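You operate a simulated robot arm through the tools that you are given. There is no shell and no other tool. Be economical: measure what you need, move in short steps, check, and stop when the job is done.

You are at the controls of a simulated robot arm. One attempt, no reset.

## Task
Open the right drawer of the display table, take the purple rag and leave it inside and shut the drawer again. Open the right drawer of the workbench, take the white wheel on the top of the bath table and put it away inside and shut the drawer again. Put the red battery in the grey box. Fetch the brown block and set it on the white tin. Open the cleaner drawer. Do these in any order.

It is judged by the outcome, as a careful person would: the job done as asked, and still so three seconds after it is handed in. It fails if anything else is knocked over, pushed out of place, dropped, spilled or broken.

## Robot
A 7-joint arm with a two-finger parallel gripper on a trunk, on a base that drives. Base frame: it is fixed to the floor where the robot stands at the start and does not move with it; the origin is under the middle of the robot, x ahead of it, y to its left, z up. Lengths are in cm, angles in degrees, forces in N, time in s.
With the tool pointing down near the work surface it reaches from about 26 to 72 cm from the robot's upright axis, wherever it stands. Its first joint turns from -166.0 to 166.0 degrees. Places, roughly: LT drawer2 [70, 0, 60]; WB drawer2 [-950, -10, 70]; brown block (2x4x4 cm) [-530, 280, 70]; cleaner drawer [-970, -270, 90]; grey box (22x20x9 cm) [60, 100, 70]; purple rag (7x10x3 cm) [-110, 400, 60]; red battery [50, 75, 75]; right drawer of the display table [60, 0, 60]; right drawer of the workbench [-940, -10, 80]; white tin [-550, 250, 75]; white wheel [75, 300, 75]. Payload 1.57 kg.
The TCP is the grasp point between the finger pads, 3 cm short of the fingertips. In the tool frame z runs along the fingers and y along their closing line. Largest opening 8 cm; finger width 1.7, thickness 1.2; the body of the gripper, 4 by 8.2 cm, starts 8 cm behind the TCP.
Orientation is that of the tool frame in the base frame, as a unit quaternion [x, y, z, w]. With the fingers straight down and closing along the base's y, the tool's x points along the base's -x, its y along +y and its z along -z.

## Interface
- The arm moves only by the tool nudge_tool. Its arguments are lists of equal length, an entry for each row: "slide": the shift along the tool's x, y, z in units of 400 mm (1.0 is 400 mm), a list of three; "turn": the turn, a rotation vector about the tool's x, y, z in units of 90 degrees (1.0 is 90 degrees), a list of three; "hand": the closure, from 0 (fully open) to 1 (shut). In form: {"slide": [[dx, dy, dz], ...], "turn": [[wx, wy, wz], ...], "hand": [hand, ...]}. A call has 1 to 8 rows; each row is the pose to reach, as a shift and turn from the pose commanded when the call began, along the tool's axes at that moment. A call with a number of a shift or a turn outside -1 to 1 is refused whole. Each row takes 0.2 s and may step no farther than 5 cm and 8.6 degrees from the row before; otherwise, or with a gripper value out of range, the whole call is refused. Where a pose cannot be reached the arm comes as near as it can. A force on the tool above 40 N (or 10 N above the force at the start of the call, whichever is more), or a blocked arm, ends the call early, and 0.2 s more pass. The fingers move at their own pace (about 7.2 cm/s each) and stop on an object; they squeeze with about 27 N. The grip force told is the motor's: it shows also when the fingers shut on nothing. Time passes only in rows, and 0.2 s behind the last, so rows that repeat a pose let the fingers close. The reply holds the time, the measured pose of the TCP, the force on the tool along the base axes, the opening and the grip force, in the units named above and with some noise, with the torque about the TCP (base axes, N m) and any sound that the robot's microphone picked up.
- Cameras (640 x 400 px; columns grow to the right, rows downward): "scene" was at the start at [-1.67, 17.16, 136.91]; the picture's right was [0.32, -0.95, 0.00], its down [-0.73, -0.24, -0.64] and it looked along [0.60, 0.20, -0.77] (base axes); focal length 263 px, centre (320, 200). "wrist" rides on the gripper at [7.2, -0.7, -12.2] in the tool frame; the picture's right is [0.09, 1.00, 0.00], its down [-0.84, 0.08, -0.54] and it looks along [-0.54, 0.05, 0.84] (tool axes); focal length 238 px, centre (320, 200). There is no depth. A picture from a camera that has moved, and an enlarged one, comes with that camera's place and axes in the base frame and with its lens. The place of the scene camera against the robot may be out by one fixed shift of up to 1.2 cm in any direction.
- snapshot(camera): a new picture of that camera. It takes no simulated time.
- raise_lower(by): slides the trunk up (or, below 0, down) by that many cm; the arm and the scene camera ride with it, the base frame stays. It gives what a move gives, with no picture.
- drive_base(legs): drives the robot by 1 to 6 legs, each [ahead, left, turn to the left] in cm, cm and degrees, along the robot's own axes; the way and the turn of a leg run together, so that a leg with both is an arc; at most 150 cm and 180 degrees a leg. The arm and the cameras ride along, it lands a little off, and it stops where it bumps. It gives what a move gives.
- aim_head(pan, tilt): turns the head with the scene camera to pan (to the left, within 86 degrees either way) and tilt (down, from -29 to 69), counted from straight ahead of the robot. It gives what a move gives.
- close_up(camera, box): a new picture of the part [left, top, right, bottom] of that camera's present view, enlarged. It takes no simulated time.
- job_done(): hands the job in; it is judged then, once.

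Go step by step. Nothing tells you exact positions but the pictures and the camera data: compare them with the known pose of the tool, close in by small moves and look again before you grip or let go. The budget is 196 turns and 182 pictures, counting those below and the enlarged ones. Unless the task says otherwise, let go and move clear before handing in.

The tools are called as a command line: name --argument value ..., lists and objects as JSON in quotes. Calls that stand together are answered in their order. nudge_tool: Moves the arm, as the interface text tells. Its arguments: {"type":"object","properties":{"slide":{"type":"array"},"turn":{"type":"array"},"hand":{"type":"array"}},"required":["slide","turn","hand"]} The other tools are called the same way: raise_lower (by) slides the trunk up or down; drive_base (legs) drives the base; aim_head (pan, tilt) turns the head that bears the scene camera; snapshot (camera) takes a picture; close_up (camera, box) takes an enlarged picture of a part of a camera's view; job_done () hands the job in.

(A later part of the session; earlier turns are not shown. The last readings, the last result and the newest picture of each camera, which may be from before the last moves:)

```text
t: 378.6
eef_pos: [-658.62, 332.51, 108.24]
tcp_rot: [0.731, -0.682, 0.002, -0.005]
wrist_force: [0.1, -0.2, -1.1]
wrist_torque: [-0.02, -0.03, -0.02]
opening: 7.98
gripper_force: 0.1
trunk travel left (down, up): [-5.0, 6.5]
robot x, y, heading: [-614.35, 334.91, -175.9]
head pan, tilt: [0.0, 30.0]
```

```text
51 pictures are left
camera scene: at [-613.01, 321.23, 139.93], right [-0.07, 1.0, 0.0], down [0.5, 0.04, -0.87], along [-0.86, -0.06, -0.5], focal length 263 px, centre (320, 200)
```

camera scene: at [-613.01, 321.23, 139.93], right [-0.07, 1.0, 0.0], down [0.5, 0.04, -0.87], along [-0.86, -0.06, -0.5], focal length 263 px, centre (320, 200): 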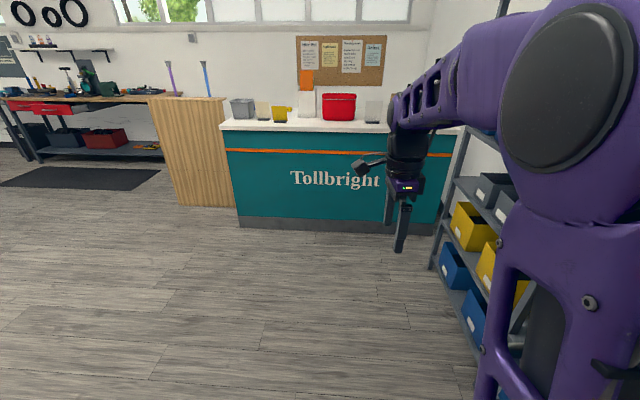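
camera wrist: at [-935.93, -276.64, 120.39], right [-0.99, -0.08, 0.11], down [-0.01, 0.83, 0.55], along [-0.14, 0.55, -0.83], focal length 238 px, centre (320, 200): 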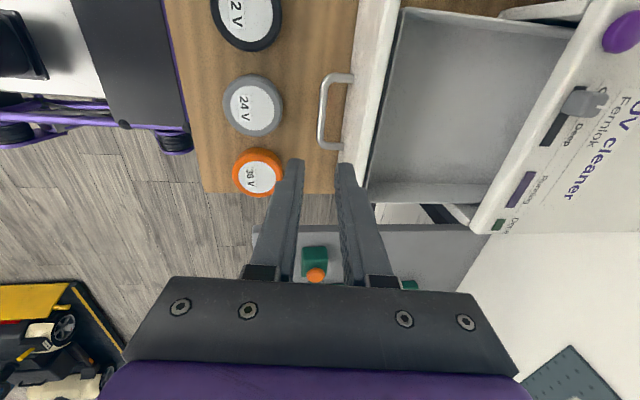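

I'm at [-614, 335]. I'll correct the heading and back along the lane past the table towards the bath corner.

drive_base --legs '[[0, 0, -4.1], [-145, 7, 0], [-50, 0, 0]]'

snapshot --camera "scene"

```text
t: 388.7
eef_pos: [-465.61, 329.55, 108.1]
tcp_rot: [0.712, -0.702, 0.002, -0.006]
wrist_force: [0.8, 0.6, 0.1]
wrist_torque: [0.01, 0.0, 0.0]
opening: 8.01
gripper_force: 0.2
trunk travel left (down, up): [-5.0, 6.5]
robot x, y, heading: [-421.28, 329.0, -179.3]
head pan, tilt: [0.0, 30.0]
```

```text
50 pictures are left
camera scene: at [-420.79, 315.81, 139.94], right [-0.01, 1.0, 0.0], down [0.5, 0.01, -0.87], along [-0.87, -0.01, -0.5], focal length 263 px, centre (320, 200)
```

scene: 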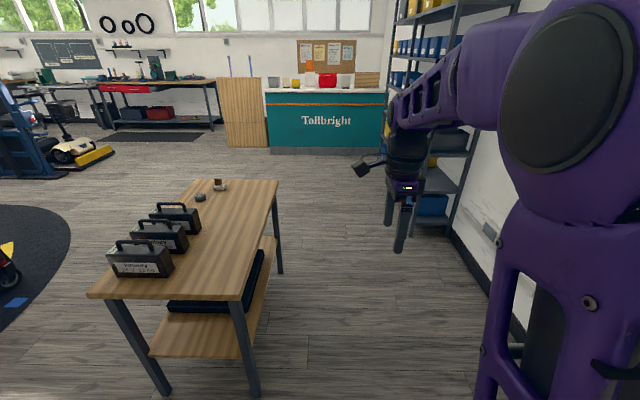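

The table is untouched and the block is still on the tin. On to the bath corner.

drive_base --legs '[[-140, 26, 0], [-145, 0, 0], [0, 0, 179]]'

snapshot --camera "scene"

```text
t: 410.4
eef_pos: [-89.22, 308.99, 108.12]
tcp_rot: [0.677, 0.736, -0.005, -0.002]
wrist_force: [-0.2, -0.4, -1.1]
wrist_torque: [-0.01, 0.01, 0.01]
opening: 7.99
gripper_force: 0.0
trunk travel left (down, up): [-5.0, 6.5]
robot x, y, heading: [-133.57, 306.72, 4.8]
head pan, tilt: [0.0, 30.0]
```

```text
49 pictures are left
camera scene: at [-134.71, 321.26, 139.94], right [0.08, -1.0, 0.0], down [-0.5, -0.04, -0.87], along [0.86, 0.07, -0.5], focal length 263 px, centre (320, 200)
```

scene: 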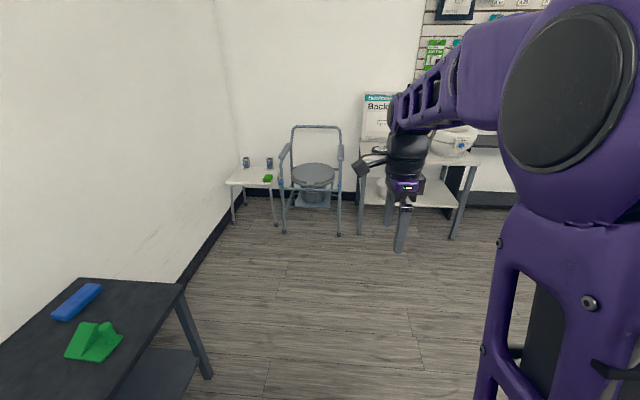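

The bath table is ahead at right behind the gripper. I'll straighten up, move to x≈-30 and look.

drive_base --legs '[[0, 0, -4.8], [100, -9, 0]]'

aim_head --pan 0 --tilt 38

snapshot --camera "scene"

snapshot --camera "wrist"

```text
t: 416.1
eef_pos: [10.9, 296.46, 108.23]
tcp_rot: [0.706, 0.708, -0.006, -0.002]
wrist_force: [0.2, 0.0, -0.6]
wrist_torque: [-0.05, -0.02, -0.01]
opening: 8.0
gripper_force: 0.1
trunk travel left (down, up): [-5.0, 6.5]
robot x, y, heading: [-33.87, 297.76, 0.2]
head pan, tilt: [0.0, 30.0]
```

```text
t: 416.8
eef_pos: [10.71, 296.44, 108.32]
tcp_rot: [0.707, 0.708, -0.005, -0.001]
wrist_force: [-0.6, 0.4, -0.5]
wrist_torque: [0.0, 0.04, 0.02]
opening: 8.03
gripper_force: 0.2
trunk travel left (down, up): [-5.0, 6.5]
robot x, y, heading: [-33.81, 297.43, -0.1]
head pan, tilt: [0.0, 38.0]
```

```text
48 pictures are left
camera scene: at [-34.07, 312.28, 138.7], right [0.0, -1.0, 0.0], down [-0.62, 0.0, -0.79], along [0.79, 0.0, -0.62], focal length 263 px, centre (320, 200)
```

scene: 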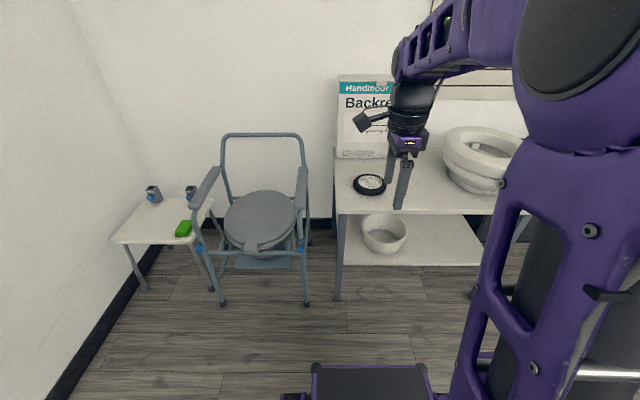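

```text
47 pictures are left
camera wrist: at [10.17, 303.54, 120.29], right [1.0, 0.09, -0.01], down [0.08, -0.83, 0.55], along [0.04, -0.54, -0.84], focal length 238 px, centre (320, 200)
```

wrist: 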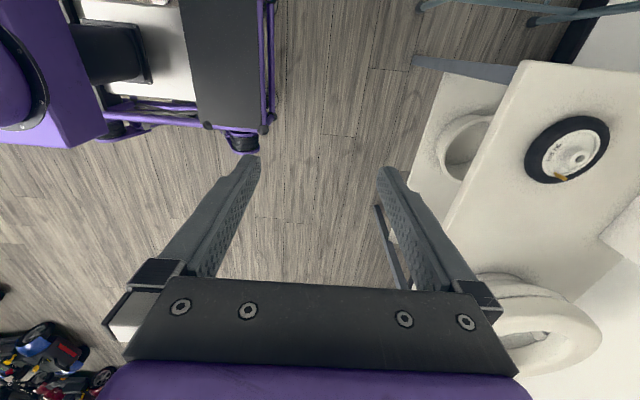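

The white wheel with black tyre lies flat at the table's left end. I'll zoom in to judge its size and where to grip.

close_up --camera "wrist" --box '[500, 90, 640, 210]'

close_up --camera "scene" --box '[335, 150, 415, 210]'

```text
3.33 times, centred on (570, 150) of wrist
camera zoom: at [10.17, 303.54, 120.29], right [1.0, 0.09, -0.01], down [0.08, -0.83, 0.55], along [0.04, -0.54, -0.84], focal length 794 px, centre (-513, 367)
```

zoom: 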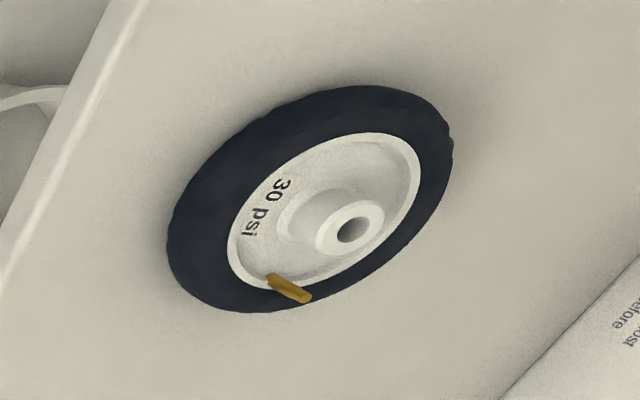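

```text
6.67 times, centred on (375, 180) of scene
camera zoom: at [-34.07, 312.28, 138.7], right [0.0, -1.0, 0.0], down [-0.62, 0.0, -0.79], along [0.79, 0.0, -0.62], focal length 1754 px, centre (-47, 333)
```

zoom: 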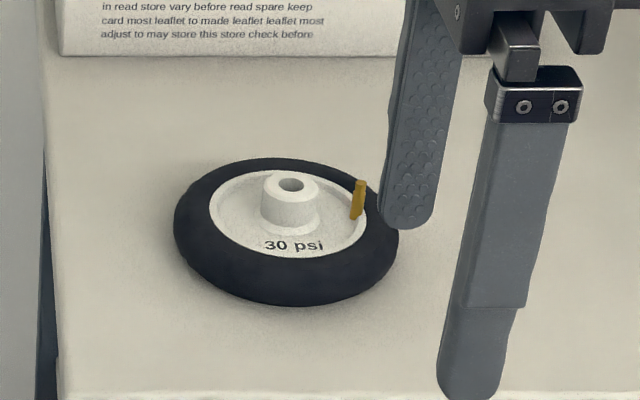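

The wheel is about 14 cm across with a raised hub about 3.6 cm wide in a wide recess. I'll grip the hub, closing along x, away from the yellow valve. Driving closer.

drive_base --legs '[[32, -4, 0]]'

snapshot --camera "wrist"

close_up --camera "scene" --box '[300, 180, 460, 290]'

```text
t: 418.9
eef_pos: [42.04, 292.06, 108.21]
tcp_rot: [0.709, 0.705, -0.006, -0.002]
wrist_force: [-0.5, 0.5, -0.5]
wrist_torque: [-0.03, -0.01, 0.01]
opening: 8.01
gripper_force: 0.1
trunk travel left (down, up): [-5.0, 6.5]
robot x, y, heading: [-2.62, 293.82, -0.2]
head pan, tilt: [0.0, 38.0]
```

```text
44 pictures are left
camera wrist: at [41.56, 299.21, 120.3], right [1.0, 0.09, -0.01], down [0.08, -0.83, 0.55], along [0.04, -0.54, -0.84], focal length 238 px, centre (320, 200)
```

wrist: 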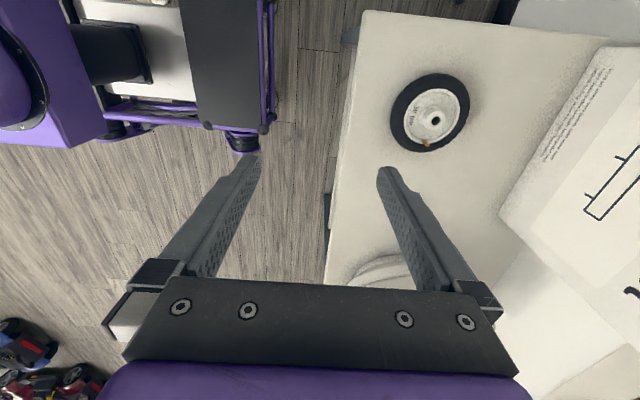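

```text
3.64 times, centred on (380, 235) of scene
camera zoom: at [-2.63, 308.24, 138.7], right [0.0, -1.0, 0.0], down [-0.62, 0.0, -0.79], along [0.79, 0.0, -0.62], focal length 957 px, centre (102, 73)
```

zoom: 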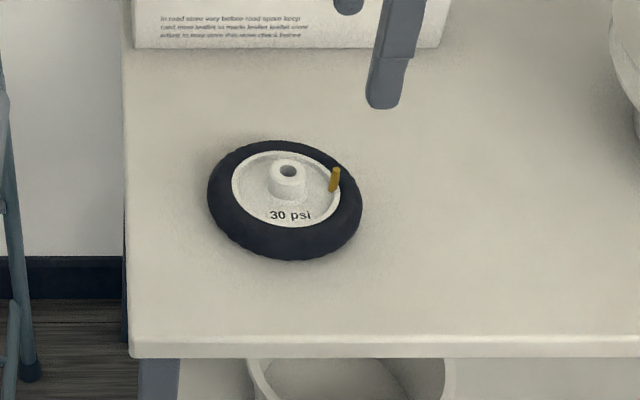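

Hub at about [63.2, 290.2, 75]. Moving over it and down to z≈90.

nudge_tool --slide '[[-0.01, 0.11, 0], [-0.02, 0.22, 0], [-0.03, 0.33, 0], [-0.04, 0.44, 0.05], [-0.047, 0.53, 0.12], [-0.047, 0.53, 0.24], [-0.047, 0.53, 0.36], [-0.047, 0.53, 0.45]]' --turn '[[0, 0, 0], [0, 0, 0], [0, 0, 0], [0, 0, 0], [0, 0, 0], [0, 0, 0], [0, 0, 0], [0, 0, 0]]' --hand '[0, 0, 0, 0, 0, 0, 0.15, 0.15]'

snapshot --camera "wrist"

```text
t: 420.7
eef_pos: [63.04, 289.94, 90.14]
tcp_rot: [0.709, 0.705, -0.005, -0.002]
wrist_force: [0.7, 0.6, 0.4]
wrist_torque: [0.01, 0.01, 0.0]
opening: 6.77
gripper_force: 0.0
trunk travel left (down, up): [-5.0, 6.5]
robot x, y, heading: [-2.28, 293.84, -0.1]
head pan, tilt: [0.0, 38.0]
```

```text
42 pictures are left
camera wrist: at [62.42, 297.05, 102.25], right [1.0, 0.09, -0.01], down [0.08, -0.83, 0.55], along [0.04, -0.54, -0.84], focal length 238 px, centre (320, 200)
```

wrist: 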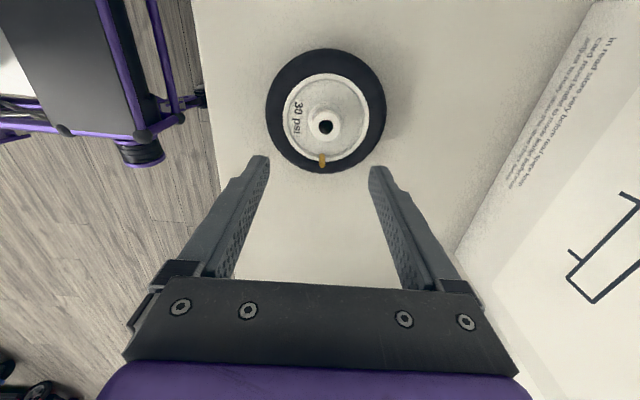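

nudge_tool --slide '[[-0.006, 0.009, 0.08], [-0.006, 0.009, 0.17], [-0.006, 0.009, 0.25]]' --turn '[[0, 0, 0], [0, 0, 0], [0, 0, 0]]' --hand '[0.3, 0.3, 0.3]'

snapshot --camera "wrist"

```text
t: 421.5
eef_pos: [63.29, 289.85, 79.96]
tcp_rot: [0.709, 0.705, -0.004, -0.002]
wrist_force: [0.1, -0.8, 0.1]
wrist_torque: [0.02, 0.0, 0.01]
opening: 5.59
gripper_force: 0.1
trunk travel left (down, up): [-5.0, 6.5]
robot x, y, heading: [-2.38, 293.12, 0.1]
head pan, tilt: [0.0, 38.0]
```

```text
41 pictures are left
camera wrist: at [62.67, 296.91, 92.08], right [1.0, 0.09, -0.01], down [0.08, -0.83, 0.54], along [0.04, -0.54, -0.84], focal length 238 px, centre (320, 200)
```

wrist: 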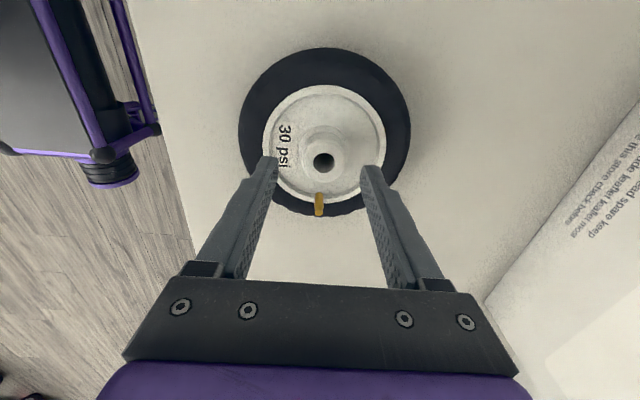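

Aligned. Descending into the recess.

nudge_tool --slide '[[0, 0.002, 0.05], [0, 0.002, 0.09], [0, 0.002, 0.115]]' --turn '[[0, 0, 0], [0, 0, 0], [0, 0, 0]]' --hand '[0.3, 0.3, 0.3]'

snapshot --camera "wrist"

close_up --camera "scene" --box '[300, 180, 420, 270]'

```text
t: 422.3
eef_pos: [63.45, 289.66, 76.29]
tcp_rot: [0.708, 0.706, -0.002, 0.002]
wrist_force: [-2.9, -0.1, 40.3]
wrist_torque: [0.09, 0.96, -0.08]
opening: 5.28
gripper_force: 0.0
trunk travel left (down, up): [-5.0, 6.5]
robot x, y, heading: [-2.31, 293.53, -0.3]
head pan, tilt: [0.0, 38.0]
```

```text
40 pictures are left
camera wrist: at [62.78, 296.83, 88.28], right [1.0, 0.09, 0.0], down [0.07, -0.83, 0.55], along [0.05, -0.54, -0.84], focal length 238 px, centre (320, 200)
```

wrist: 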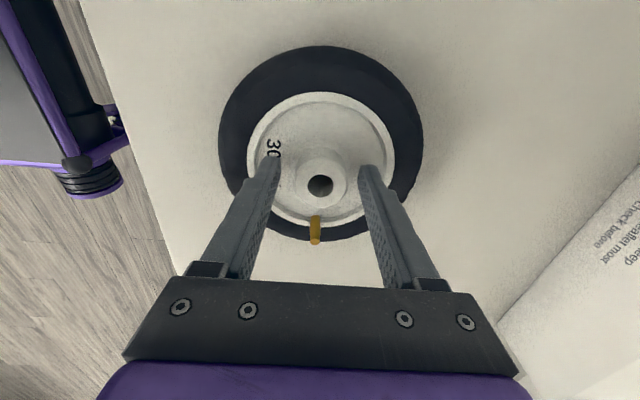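

```text
4.44 times, centred on (360, 225) of scene
camera zoom: at [-2.95, 308.27, 138.79], right [0.0, -1.0, 0.0], down [-0.61, 0.0, -0.79], along [0.79, 0.0, -0.61], focal length 1170 px, centre (142, 89)
```

zoom: 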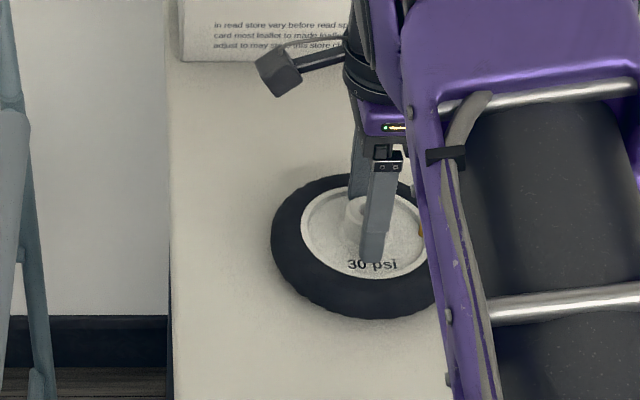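

The tips touched the wheel disc. I'll ease up 0.4 cm and close on the hub.

nudge_tool --slide '[[0, 0.002, -0.012], [0, 0.002, -0.012], [0, 0.002, -0.012], [0, 0.002, -0.012], [0, 0.002, -0.012]]' --turn '[[0, 0, 0], [0, 0, 0], [0, 0, 0], [0, 0, 0], [0, 0, 0]]' --hand '[0.3, 0.5, 0.8, 1, 1]'

snapshot --camera "wrist"

```text
t: 423.5
eef_pos: [63.39, 289.76, 76.23]
tcp_rot: [0.709, 0.705, -0.004, 0.0]
wrist_force: [-0.7, 0.2, 30.7]
wrist_torque: [0.07, -0.54, -0.13]
opening: 3.57
gripper_force: 27.2
trunk travel left (down, up): [-5.0, 6.5]
robot x, y, heading: [-2.46, 293.17, -0.1]
head pan, tilt: [0.0, 38.0]
```

```text
38 pictures are left
camera wrist: at [62.79, 296.84, 88.3], right [1.0, 0.09, -0.01], down [0.08, -0.83, 0.55], along [0.04, -0.54, -0.84], focal length 238 px, centre (320, 200)
```

wrist: 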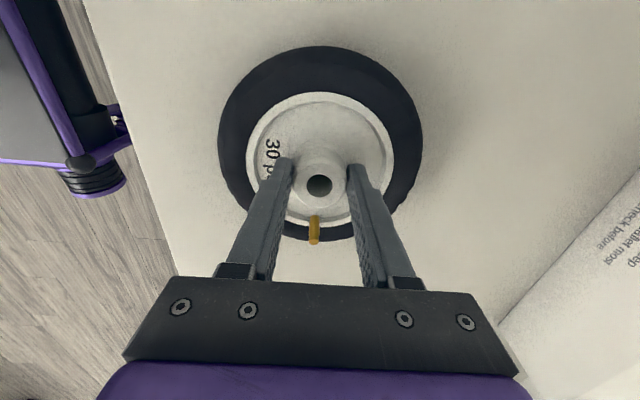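

Hub gripped at 3.57 cm. Lifting.

nudge_tool --slide '[[0, 0, -0.05], [0, 0, -0.12], [0, 0, -0.22], [0, 0, -0.33], [0, 0, -0.44], [0, 0, -0.55], [0, 0, -0.65], [0, 0, -0.74]]' --turn '[[0, 0, 0], [0, 0, 0], [0, 0, 0], [0, 0, 0], [0, 0, 0], [0, 0, 0], [0, 0, 0], [0, 0, 0]]' --hand '[1, 1, 1, 1, 1, 1, 1, 1]'

snapshot --camera "wrist"

```text
t: 425.3
eef_pos: [63.89, 289.9, 105.63]
tcp_rot: [0.709, 0.705, -0.005, -0.003]
wrist_force: [0.4, 0.4, -3.2]
wrist_torque: [0.02, 0.0, 0.01]
opening: 3.55
gripper_force: 26.9
trunk travel left (down, up): [-5.0, 6.5]
robot x, y, heading: [-2.3, 293.19, -0.1]
head pan, tilt: [0.0, 38.0]
```

```text
37 pictures are left
camera wrist: at [63.33, 297.0, 117.69], right [1.0, 0.09, -0.01], down [0.08, -0.83, 0.55], along [0.04, -0.54, -0.84], focal length 238 px, centre (320, 200)
```

wrist: 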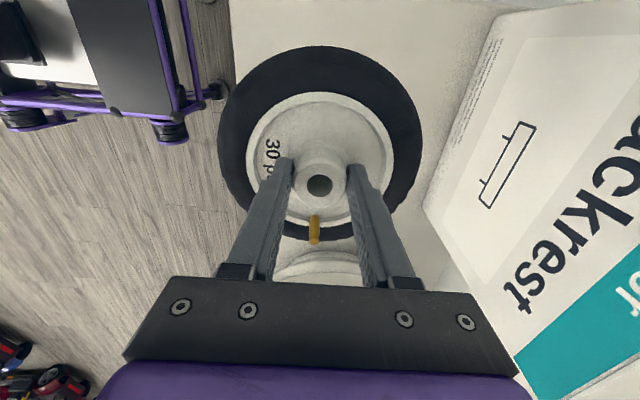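

Lifted cleanly. I'll back off, tuck the arm and turn towards the workbench.

drive_base --legs '[[-65, 6, 0]]'

nudge_tool --slide '[[0, -0.1, 0], [0, -0.2, 0], [0, -0.3, 0], [0, -0.4, 0], [0, -0.5, 0]]' --turn '[[0, 0, 0], [0, 0, 0], [0, 0, 0], [0, 0, 0], [0, 0, 0]]' --hand '[1, 1, 1, 1, 1]'

drive_base --legs '[[0, 0, 178]]'

snapshot --camera "scene"

```text
t: 428.9
eef_pos: [-2.01, 296.13, 105.59]
tcp_rot: [0.708, 0.706, -0.005, -0.002]
wrist_force: [0.4, -0.1, -2.5]
wrist_torque: [0.01, 0.04, -0.01]
opening: 3.54
gripper_force: 26.9
trunk travel left (down, up): [-5.0, 6.5]
robot x, y, heading: [-68.2, 299.79, -0.2]
head pan, tilt: [0.0, 38.0]
```

```text
t: 430.1
eef_pos: [-22.43, 295.74, 105.64]
tcp_rot: [0.708, 0.706, -0.005, -0.002]
wrist_force: [0.1, 1.1, -3.0]
wrist_torque: [0.01, -0.01, 0.01]
opening: 3.53
gripper_force: 27.0
trunk travel left (down, up): [-5.0, 6.5]
robot x, y, heading: [-68.37, 299.67, -0.1]
head pan, tilt: [0.0, 38.0]
```

```text
t: 437.9
eef_pos: [-114.03, 307.3, 105.65]
tcp_rot: [-0.675, 0.737, -0.003, 0.005]
wrist_force: [0.0, -0.7, -2.3]
wrist_torque: [0.01, 0.01, -0.01]
opening: 3.56
gripper_force: 27.0
trunk travel left (down, up): [-5.0, 6.5]
robot x, y, heading: [-68.19, 299.7, 175.2]
head pan, tilt: [0.0, 38.0]
```

```text
36 pictures are left
camera scene: at [-69.13, 286.45, 138.7], right [0.09, 1.0, 0.0], down [0.61, -0.05, -0.79], along [-0.79, 0.07, -0.62], focal length 263 px, centre (320, 200)
```

scene: 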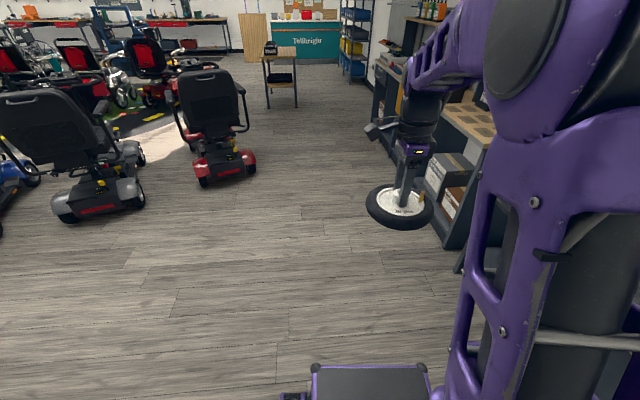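

drive_base --legs '[[0, 0, 4.6], [145, -2, 0], [140, -2, 0]]'

```text
t: 452.3
eef_pos: [-403.46, 308.12, 105.75]
tcp_rot: [-0.705, 0.71, -0.001, 0.006]
wrist_force: [-0.2, 0.1, -2.9]
wrist_torque: [-0.04, 0.01, 0.03]
opening: 3.54
gripper_force: 27.1
trunk travel left (down, up): [-5.0, 6.5]
robot x, y, heading: [-357.07, 304.15, 179.5]
head pan, tilt: [0.0, 38.0]
```

drive_base --legs '[[30, -23, 0.5], [140, 0, 0], [78, 0, 0]]'

snapshot --camera "scene"

```text
t: 465.7
eef_pos: [-656.06, 324.75, 105.75]
tcp_rot: [0.719, -0.695, 0.001, -0.005]
wrist_force: [-0.3, 0.4, -2.8]
wrist_torque: [-0.02, -0.02, 0.01]
opening: 3.57
gripper_force: 27.0
trunk travel left (down, up): [-5.0, 6.5]
robot x, y, heading: [-609.91, 322.69, -178.0]
head pan, tilt: [0.0, 38.0]
```

```text
35 pictures are left
camera scene: at [-609.07, 309.42, 138.7], right [-0.04, 1.0, 0.0], down [0.62, 0.02, -0.79], along [-0.79, -0.03, -0.62], focal length 263 px, centre (320, 200)
```

scene: 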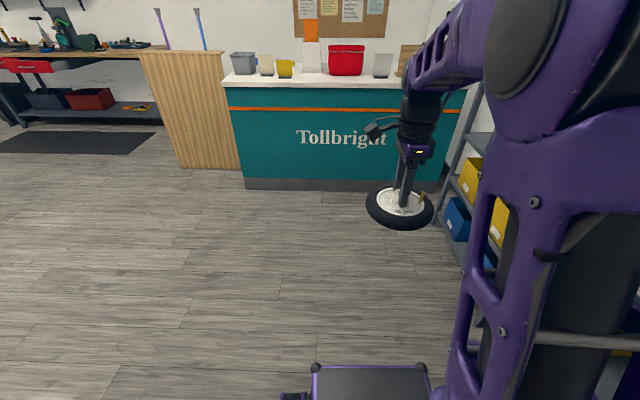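

drive_base --legs '[[90, 111, -2], [68, 97, 0], [82, 40, 0]]'

aim_head --pan 40 --tilt 40

nudge_tool --slide '[[0, 0, 0], [0, 0, 0], [0, 0, 0]]' --turn '[[0, 0, 0], [0, 0, 0], [0, 0, 0]]' --hand '[1, 1, 1]'

snapshot --camera "scene"

```text
t: 490.5
eef_pos: [-892.7, 71.54, 105.8]
tcp_rot: [0.716, -0.698, 0.001, -0.005]
wrist_force: [-0.8, 0.3, -2.4]
wrist_torque: [-0.03, 0.02, 0.02]
opening: 3.5
gripper_force: 26.9
trunk travel left (down, up): [-5.0, 6.5]
robot x, y, heading: [-846.87, 68.95, -178.6]
head pan, tilt: [0.0, 38.0]
```

```text
t: 491.6
eef_pos: [-892.72, 71.57, 105.72]
tcp_rot: [0.715, -0.699, 0.002, -0.006]
wrist_force: [-0.2, 0.2, -3.5]
wrist_torque: [-0.01, 0.01, 0.03]
opening: 3.53
gripper_force: 26.7
trunk travel left (down, up): [-5.0, 6.5]
robot x, y, heading: [-846.77, 68.91, -178.6]
head pan, tilt: [40.0, 40.0]
```

```text
t: 492.4
eef_pos: [-892.71, 71.5, 105.78]
tcp_rot: [0.715, -0.699, 0.002, -0.005]
wrist_force: [0.2, 0.1, -2.3]
wrist_torque: [-0.04, -0.02, -0.03]
opening: 3.56
gripper_force: 26.6
trunk travel left (down, up): [-5.0, 6.5]
robot x, y, heading: [-846.63, 68.81, -178.9]
head pan, tilt: [40.0, 40.0]
```

```text
34 pictures are left
camera scene: at [-843.58, 50.27, 138.4], right [-0.66, 0.75, 0.0], down [0.48, 0.42, -0.77], along [-0.58, -0.51, -0.64], focal length 263 px, centre (320, 200)
```

scene: 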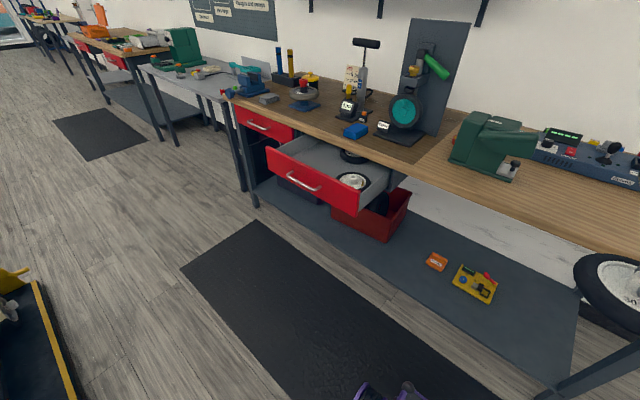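

The drawer is still open. I'll zoom to measure free space inside.

close_up --camera "scene" --box '[250, 120, 410, 220]'

```text
4.00 times, centred on (330, 170) of scene
camera zoom: at [-843.58, 50.27, 138.4], right [-0.66, 0.75, 0.0], down [0.48, 0.42, -0.77], along [-0.58, -0.51, -0.64], focal length 1053 px, centre (280, 320)
```

zoom: 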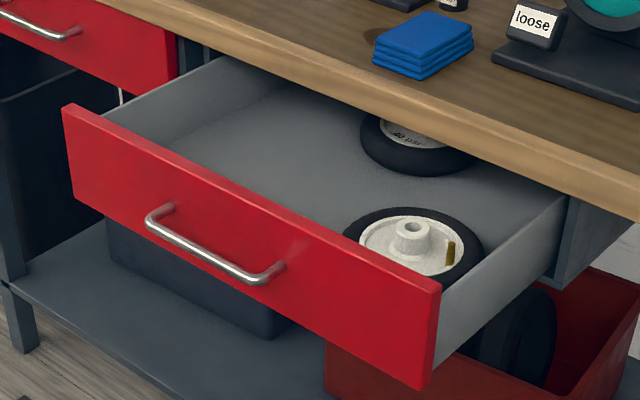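

Free spot is the left half of the drawer, around [-915, -20]. The slot between drawer front and bench edge is about 15.5 cm for a 13.5-14 cm wheel, so I'll align carefully. Driving over.

drive_base --legs '[[9, 0, -1.2], [0, 86, 0]]'

aim_head --pan 0 --tilt 48

snapshot --camera "wrist"

snapshot --camera "scene"

```text
t: 501.8
eef_pos: [-901.75, -13.86, 105.7]
tcp_rot: [-0.703, 0.711, -0.002, 0.005]
wrist_force: [0.3, 0.3, -2.5]
wrist_torque: [0.01, 0.0, -0.01]
opening: 3.55
gripper_force: 27.3
trunk travel left (down, up): [-5.0, 6.5]
robot x, y, heading: [-855.54, -17.75, 179.6]
head pan, tilt: [40.0, 40.0]
```

```text
t: 502.8
eef_pos: [-901.8, -13.75, 105.7]
tcp_rot: [-0.704, 0.711, -0.002, 0.005]
wrist_force: [-0.3, 0.2, -1.9]
wrist_torque: [-0.01, -0.02, 0.02]
opening: 3.57
gripper_force: 27.0
trunk travel left (down, up): [-5.0, 6.5]
robot x, y, heading: [-855.24, -18.08, 179.3]
head pan, tilt: [0.0, 48.0]
```

```text
32 pictures are left
camera wrist: at [-901.38, -21.2, 117.82], right [-1.0, -0.08, -0.01], down [-0.07, 0.83, 0.55], along [-0.04, 0.54, -0.84], focal length 238 px, centre (320, 200)
```

wrist: 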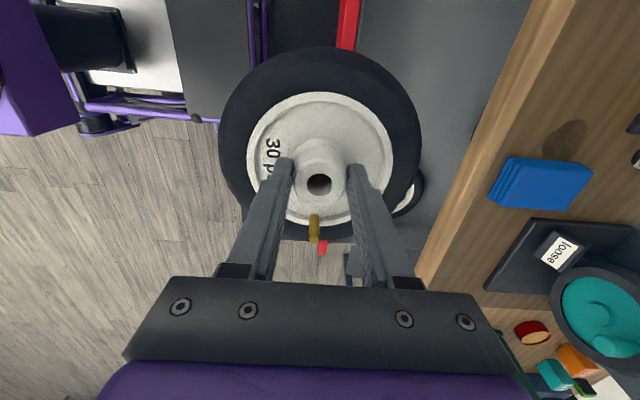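

```text
31 pictures are left
camera scene: at [-854.7, -31.17, 137.26], right [0.01, 1.0, 0.0], down [0.74, -0.01, -0.67], along [-0.67, 0.01, -0.74], focal length 263 px, centre (320, 200)
```

scene: 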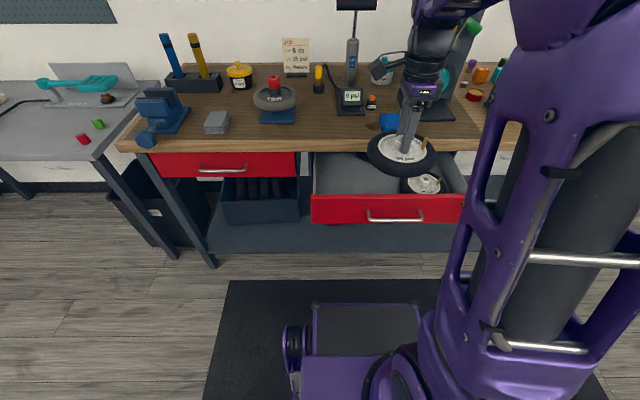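

The slot really spans x≈-905 to -925, so there's good room. Moving to [-915.2, -20] and checking.

nudge_tool --slide '[[0.04, 0.085, 0], [0.08, 0.17, 0], [0.12, 0.255, 0], [0.156, 0.335, 0], [0.156, 0.335, 0.1]]' --turn '[[0, 0, 0], [0, 0, 0], [0, 0, 0], [0, 0, 0], [0, 0, 0]]' --hand '[1, 1, 1, 1, 1]'

snapshot --camera "wrist"

close_up --camera "scene" --box '[290, 60, 490, 240]'

```text
t: 504.0
eef_pos: [-915.15, -19.78, 101.65]
tcp_rot: [-0.703, 0.711, -0.002, 0.005]
wrist_force: [0.9, -1.2, -4.0]
wrist_torque: [0.01, -0.02, 0.0]
opening: 3.54
gripper_force: 26.7
trunk travel left (down, up): [-5.0, 6.5]
robot x, y, heading: [-855.78, -17.7, 179.8]
head pan, tilt: [0.0, 48.0]
```

```text
30 pictures are left
camera wrist: at [-914.92, -27.22, 113.71], right [-1.0, -0.08, -0.01], down [-0.07, 0.84, 0.54], along [-0.04, 0.54, -0.84], focal length 238 px, centre (320, 200)
```

wrist: 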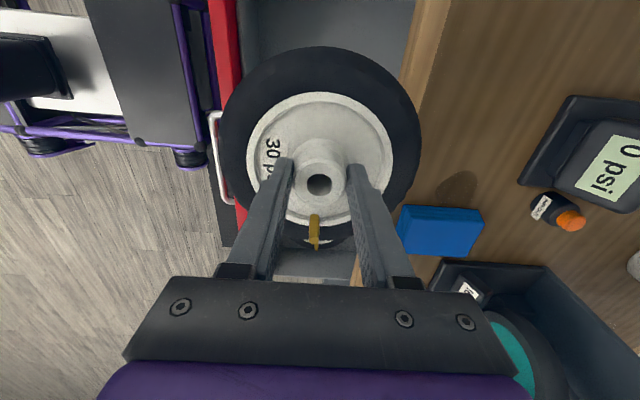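

```text
2.22 times, centred on (390, 150) of scene
camera zoom: at [-854.7, -31.17, 137.26], right [0.01, 1.0, 0.0], down [0.74, -0.01, -0.67], along [-0.67, 0.01, -0.74], focal length 585 px, centre (164, 311)
```

zoom: 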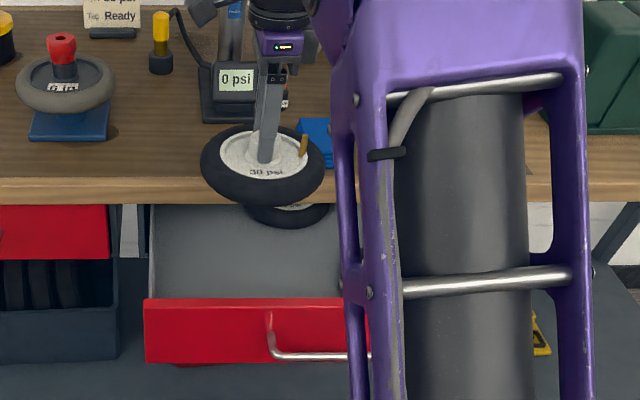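

Centred in the slot. Descending.

nudge_tool --slide '[[0, 0, 0.1], [0, 0, 0.2], [0, 0, 0.3], [0, 0, 0.4], [0, 0, 0.46]]' --turn '[[0, 0, 0], [0, 0, 0], [0, 0, 0], [0, 0, 0], [0, 0, 0]]' --hand '[1, 1, 1, 1, 1]'

snapshot --camera "wrist"

```text
t: 505.2
eef_pos: [-915.01, -19.78, 83.21]
tcp_rot: [-0.704, 0.711, -0.002, 0.005]
wrist_force: [-0.4, 0.1, -3.2]
wrist_torque: [0.02, 0.01, -0.03]
opening: 3.56
gripper_force: 27.0
trunk travel left (down, up): [-5.0, 6.5]
robot x, y, heading: [-855.55, -17.7, 179.5]
head pan, tilt: [0.0, 48.0]
```

```text
28 pictures are left
camera wrist: at [-914.67, -27.14, 95.29], right [-1.0, -0.08, -0.01], down [-0.07, 0.84, 0.54], along [-0.04, 0.54, -0.84], focal length 238 px, centre (320, 200)
```

wrist: 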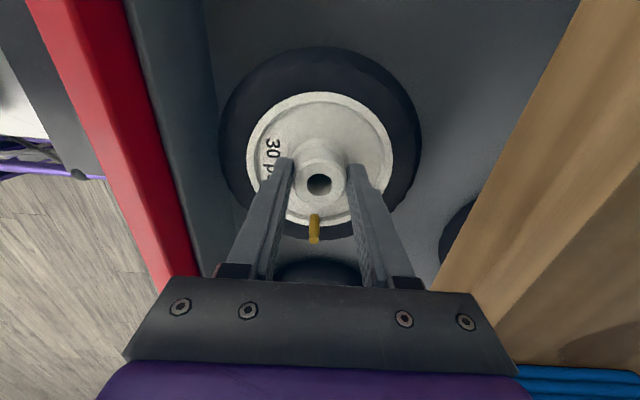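

Inside the drawer with clearance all round. Lowering in small steps to contact.

nudge_tool --slide '[[0, 0, 0.05], [0, 0, 0.09], [0, 0, 0.115], [0, 0, 0.13], [0, 0, 0.142]]' --turn '[[0, 0, 0], [0, 0, 0], [0, 0, 0], [0, 0, 0], [0, 0, 0]]' --hand '[1, 1, 1, 1, 1]'

```text
t: 506.0
eef_pos: [-915.33, -19.72, 79.8]
tcp_rot: [-0.704, 0.71, 0.003, -0.001]
wrist_force: [-0.7, -1.1, 16.0]
wrist_torque: [0.11, -1.13, -0.01]
opening: 3.58
gripper_force: 26.9
trunk travel left (down, up): [-5.0, 6.5]
robot x, y, heading: [-855.83, -17.84, 179.6]
head pan, tilt: [0.0, 48.0]
stopped in row 3: the force on the tool passed its limit at 50 N (the readings are from after the stop); the commanded pose is now the measured one
```

Contact came a bit early, with torque from the front side. I'll look before letting go.

snapshot --camera "wrist"

close_up --camera "scene" --box '[290, 130, 450, 240]'

```text
27 pictures are left
camera wrist: at [-914.76, -27.08, 91.9], right [-1.0, -0.08, 0.0], down [-0.07, 0.84, 0.55], along [-0.05, 0.54, -0.84], focal length 238 px, centre (320, 200)
```

wrist: 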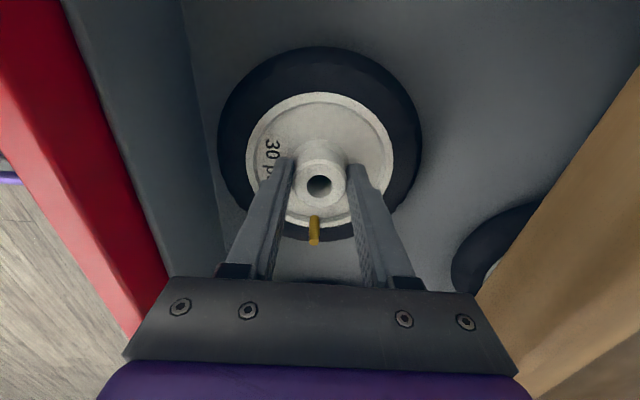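

```text
3.64 times, centred on (370, 185) of scene
camera zoom: at [-854.57, -31.17, 137.27], right [0.01, 1.0, 0.0], down [0.74, -0.01, -0.67], along [-0.67, 0.01, -0.74], focal length 957 px, centre (138, 254)
```

zoom: 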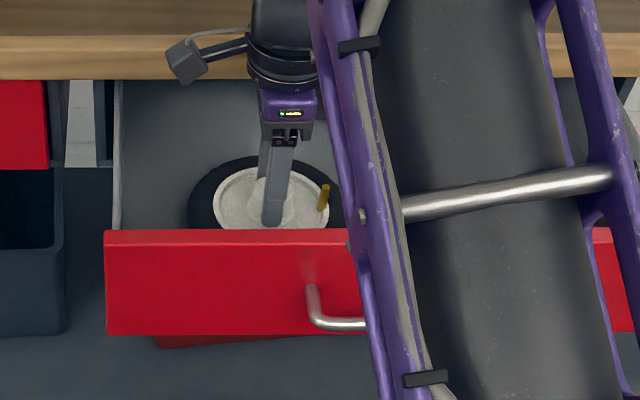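

The wheel sits on the drawer floor, just clear of the front panel. I'll open the fingers within the rim and rise straight up.

nudge_tool --slide '[[0, 0, 0], [0, 0, 0], [0, 0, -0.03], [0, 0, -0.1], [0, 0, -0.2], [0, 0, -0.31], [0, 0, -0.42], [0, 0, -0.53]]' --turn '[[0, 0, 0], [0, 0, 0], [0, 0, 0], [0, 0, 0], [0, 0, 0], [0, 0, 0], [0, 0, 0], [0, 0, 0]]' --hand '[0.4, 0.35, 0.35, 0.35, 0.35, 0.35, 0.35, 0.35]'

snapshot --camera "wrist"

```text
t: 507.8
eef_pos: [-915.5, -19.87, 100.85]
tcp_rot: [-0.704, 0.71, 0.002, 0.002]
wrist_force: [-0.1, -0.2, -0.3]
wrist_torque: [0.01, 0.04, 0.01]
opening: 5.21
gripper_force: 0.2
trunk travel left (down, up): [-5.0, 6.5]
robot x, y, heading: [-855.67, -17.99, 179.4]
head pan, tilt: [0.0, 48.0]
```

```text
25 pictures are left
camera wrist: at [-914.89, -27.21, 112.96], right [-1.0, -0.08, 0.0], down [-0.07, 0.84, 0.55], along [-0.04, 0.54, -0.84], focal length 238 px, centre (320, 200)
```

wrist: 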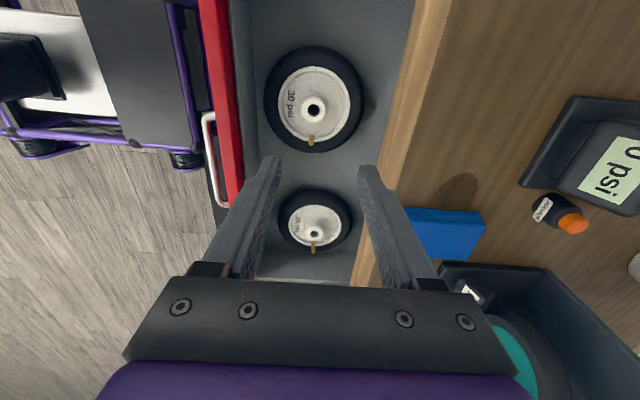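

The wheel lies flat in the drawer. To shut it, I'll close the fingers, come down in front of the panel left of the handle, and push with the finger side. First, moving out in front.

nudge_tool --slide '[[0.03, -0.095, 0], [0.06, -0.19, 0], [0.09, -0.285, 0], [0.12, -0.38, 0], [0.1525, -0.47, 0]]' --turn '[[0, 0, 0], [0, 0, 0], [0, 0, 0], [-0.055, 0, 0], [-0.11, 0, 0]]' --hand '[0.35, 0.6, 1, 1, 1]'

snapshot --camera "wrist"

```text
t: 509.0
eef_pos: [-896.52, -26.18, 100.5]
tcp_rot: [-0.701, 0.708, 0.063, -0.06]
wrist_force: [-0.9, -0.6, -0.2]
wrist_torque: [0.02, -0.02, -0.01]
opening: 0.03
gripper_force: 21.3
trunk travel left (down, up): [-5.0, 6.5]
robot x, y, heading: [-855.67, -17.94, 179.6]
head pan, tilt: [0.0, 48.0]
```

```text
24 pictures are left
camera wrist: at [-893.98, -33.54, 112.33], right [-0.98, -0.08, 0.17], down [0.03, 0.83, 0.55], along [-0.19, 0.54, -0.82], focal length 238 px, centre (320, 200)
```

wrist: 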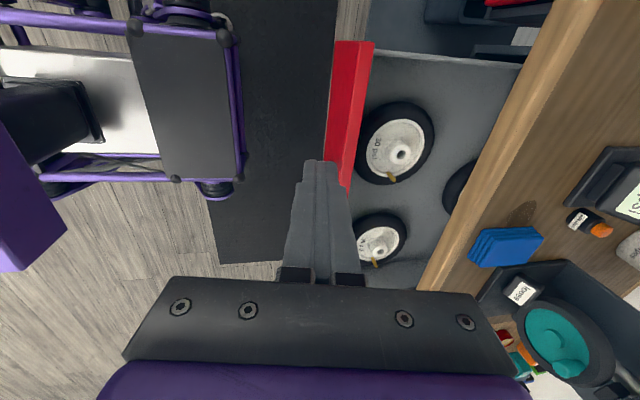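

Well clear of the panel. Descending to finger level z≈80.

nudge_tool --slide '[[0, -0.019, 0.108], [0, -0.038, 0.215], [0, -0.057, 0.323], [0, -0.076, 0.431]]' --turn '[[0, 0, 0], [0, 0, 0], [0, 0, 0], [0, 0, 0]]' --hand '[1, 1, 1, 1]'

snapshot --camera "wrist"

close_up --camera "scene" --box '[270, 110, 450, 240]'

```text
t: 510.0
eef_pos: [-896.55, -26.05, 83.19]
tcp_rot: [-0.701, 0.708, 0.063, -0.06]
wrist_force: [0.2, -0.3, 0.5]
wrist_torque: [-0.03, 0.01, 0.0]
opening: 0.02
gripper_force: 21.3
trunk travel left (down, up): [-5.0, 6.5]
robot x, y, heading: [-855.74, -17.8, 179.4]
head pan, tilt: [0.0, 48.0]
```

```text
23 pictures are left
camera wrist: at [-893.9, -33.4, 95.0], right [-0.98, -0.08, 0.17], down [0.03, 0.83, 0.55], along [-0.19, 0.54, -0.82], focal length 238 px, centre (320, 200)
```

wrist: 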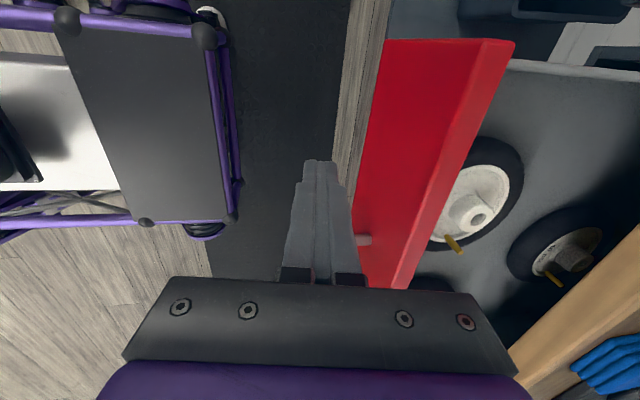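

```text
3.08 times, centred on (360, 175) of scene
camera zoom: at [-854.65, -31.16, 137.26], right [0.01, 1.0, 0.0], down [0.74, -0.01, -0.67], along [-0.67, 0.01, -0.74], focal length 810 px, centre (197, 277)
```

zoom: 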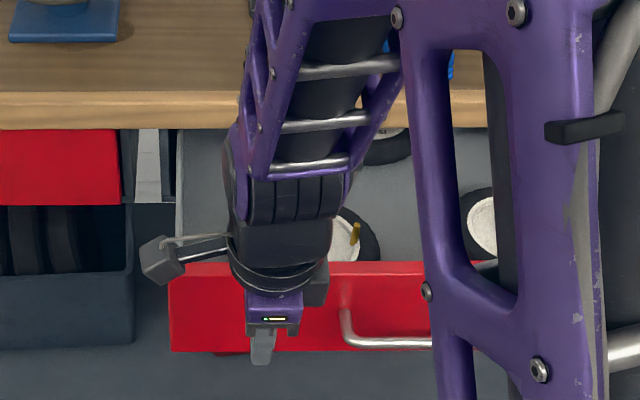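

Finger is set beside the handle in front of the panel. Pushing the drawer in.

nudge_tool --slide '[[0, 0.08, 0.014], [0, 0.16, 0.028], [0, 0.24, 0.042], [0, 0.32, 0.056], [0, 0.4, 0.07], [0, 0.48, 0.084], [0, 0.55, 0.097], [0, 0.6, 0.105]]' --turn '[[0, 0, 0], [0, 0, 0], [0, 0, 0], [0, 0, 0], [0, 0, 0], [0, 0, 0], [0, 0, 0], [0, 0, 0]]' --hand '[1, 1, 1, 1, 1, 1, 1, 1]'

snapshot --camera "wrist"

snapshot --camera "scene"

```text
t: 511.8
eef_pos: [-920.99, -25.69, 83.1]
tcp_rot: [-0.701, 0.708, 0.064, -0.059]
wrist_force: [-0.3, 0.0, -0.5]
wrist_torque: [0.01, -0.01, 0.01]
opening: 0.0
gripper_force: 21.7
trunk travel left (down, up): [-5.0, 6.5]
robot x, y, heading: [-856.09, -18.1, 179.5]
head pan, tilt: [0.0, 48.0]
```

```text
21 pictures are left
camera wrist: at [-918.39, -33.03, 94.85], right [-0.98, -0.08, 0.17], down [0.03, 0.83, 0.55], along [-0.19, 0.55, -0.82], focal length 238 px, centre (320, 200)
```

wrist: 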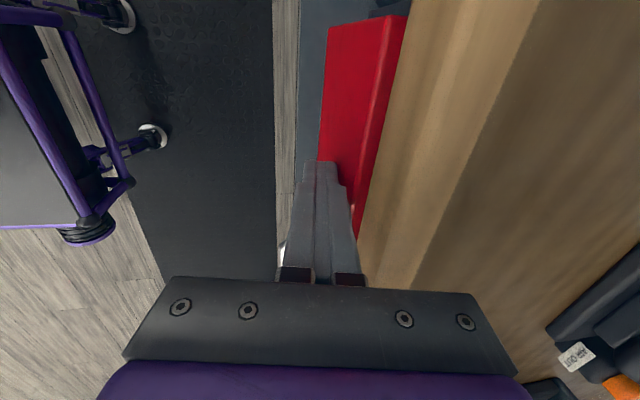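

```text
20 pictures are left
camera scene: at [-854.68, -31.16, 137.26], right [0.01, 1.0, 0.0], down [0.74, -0.01, -0.67], along [-0.67, 0.01, -0.74], focal length 263 px, centre (320, 200)
```

scene: 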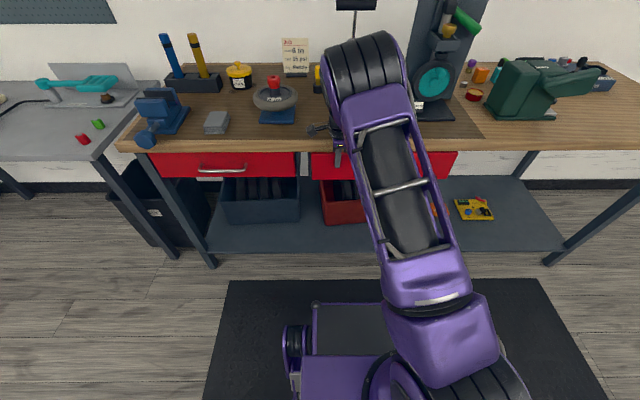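

Nearly shut. Pushing gently until it resists.

nudge_tool --slide '[[0, 0.015, 0.003], [0, 0.03, 0.005], [0, 0.045, 0.008], [0, 0.06, 0.01], [0, 0.075, 0.013], [0, 0.09, 0.016]]' --turn '[[0, 0, 0], [0, 0, 0], [0, 0, 0], [0, 0, 0], [0, 0, 0], [0, 0, 0]]' --hand '[1, 1, 1, 1, 1, 1]'

snapshot --camera "wrist"

close_up --camera "scene" --box '[130, 100, 470, 240]'

```text
t: 512.7
eef_pos: [-922.1, -25.76, 82.77]
tcp_rot: [-0.703, 0.707, 0.057, -0.051]
wrist_force: [8.6, 1.3, 0.5]
wrist_torque: [-0.04, 0.18, 0.09]
opening: 0.0
gripper_force: 21.2
trunk travel left (down, up): [-5.0, 6.5]
robot x, y, heading: [-855.3, -17.78, 179.3]
head pan, tilt: [0.0, 48.0]
stopped in row 4: the force on the tool passed its limit at 46 N (the readings are from after the stop); the commanded pose is now the measured one
```

```text
19 pictures are left
camera wrist: at [-919.7, -33.13, 94.66], right [-0.98, -0.09, 0.15], down [0.01, 0.83, 0.55], along [-0.17, 0.55, -0.82], focal length 238 px, centre (320, 200)
```

wrist: 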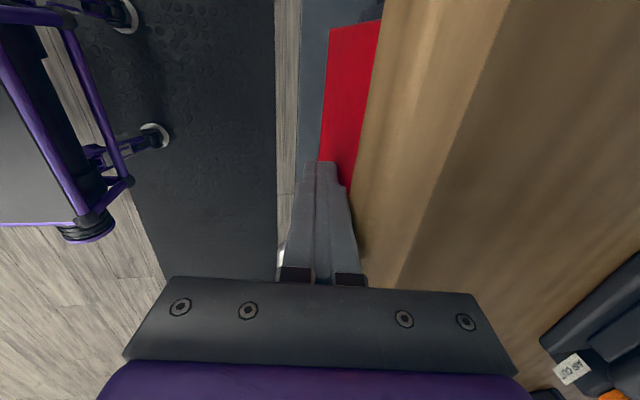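

```text
1.88 times, centred on (300, 170) of scene
camera zoom: at [-854.53, -31.16, 137.25], right [0.01, 1.0, 0.0], down [0.74, -0.01, -0.67], along [-0.67, 0.01, -0.74], focal length 495 px, centre (358, 256)
```

zoom: 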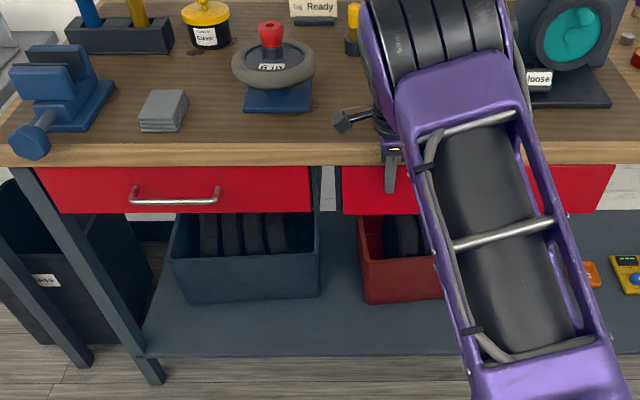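

It resisted at 46 N. To be sure it's fully home rather than a finger meeting the bench edge, I'll back off and compare it with its neighbour.

nudge_tool --slide '[[0, -0.06, -0.01], [0, -0.16, -0.02], [0.05, -0.27, -0.04], [0.14, -0.36, -0.1], [0.24, -0.42, -0.18]]' --turn '[[0, 0, 0], [0, 0, 0], [0, 0, 0], [0, 0, 0], [0, 0, 0]]' --hand '[1, 1, 1, 1, 1]'

snapshot --camera "wrist"

close_up --camera "scene" --box '[130, 100, 470, 240]'

```text
refused: row 4 steps farther than a row can; nothing moved
```

```text
17 pictures are left
camera wrist: at [-919.7, -33.13, 94.66], right [-0.98, -0.09, 0.15], down [0.01, 0.83, 0.55], along [-0.17, 0.55, -0.82], focal length 238 px, centre (320, 200)
```

wrist: 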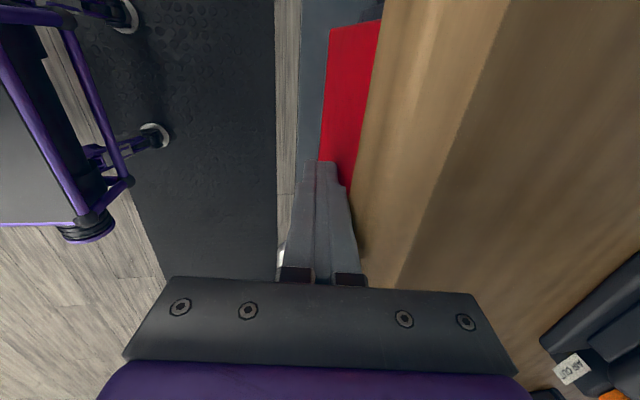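

```text
1.88 times, centred on (300, 170) of scene
camera zoom: at [-854.53, -31.16, 137.25], right [0.01, 1.0, 0.0], down [0.74, -0.01, -0.67], along [-0.67, 0.01, -0.74], focal length 495 px, centre (358, 256)
```

zoom: 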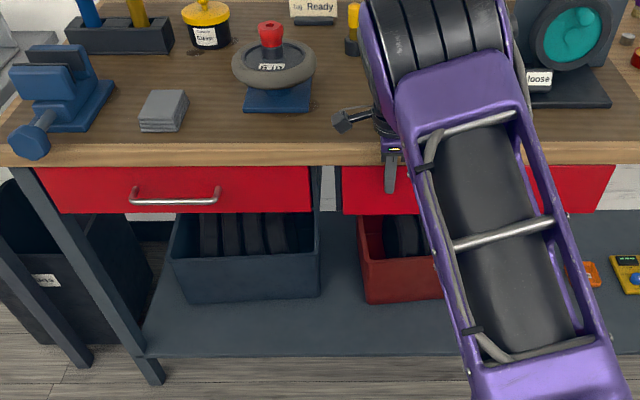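

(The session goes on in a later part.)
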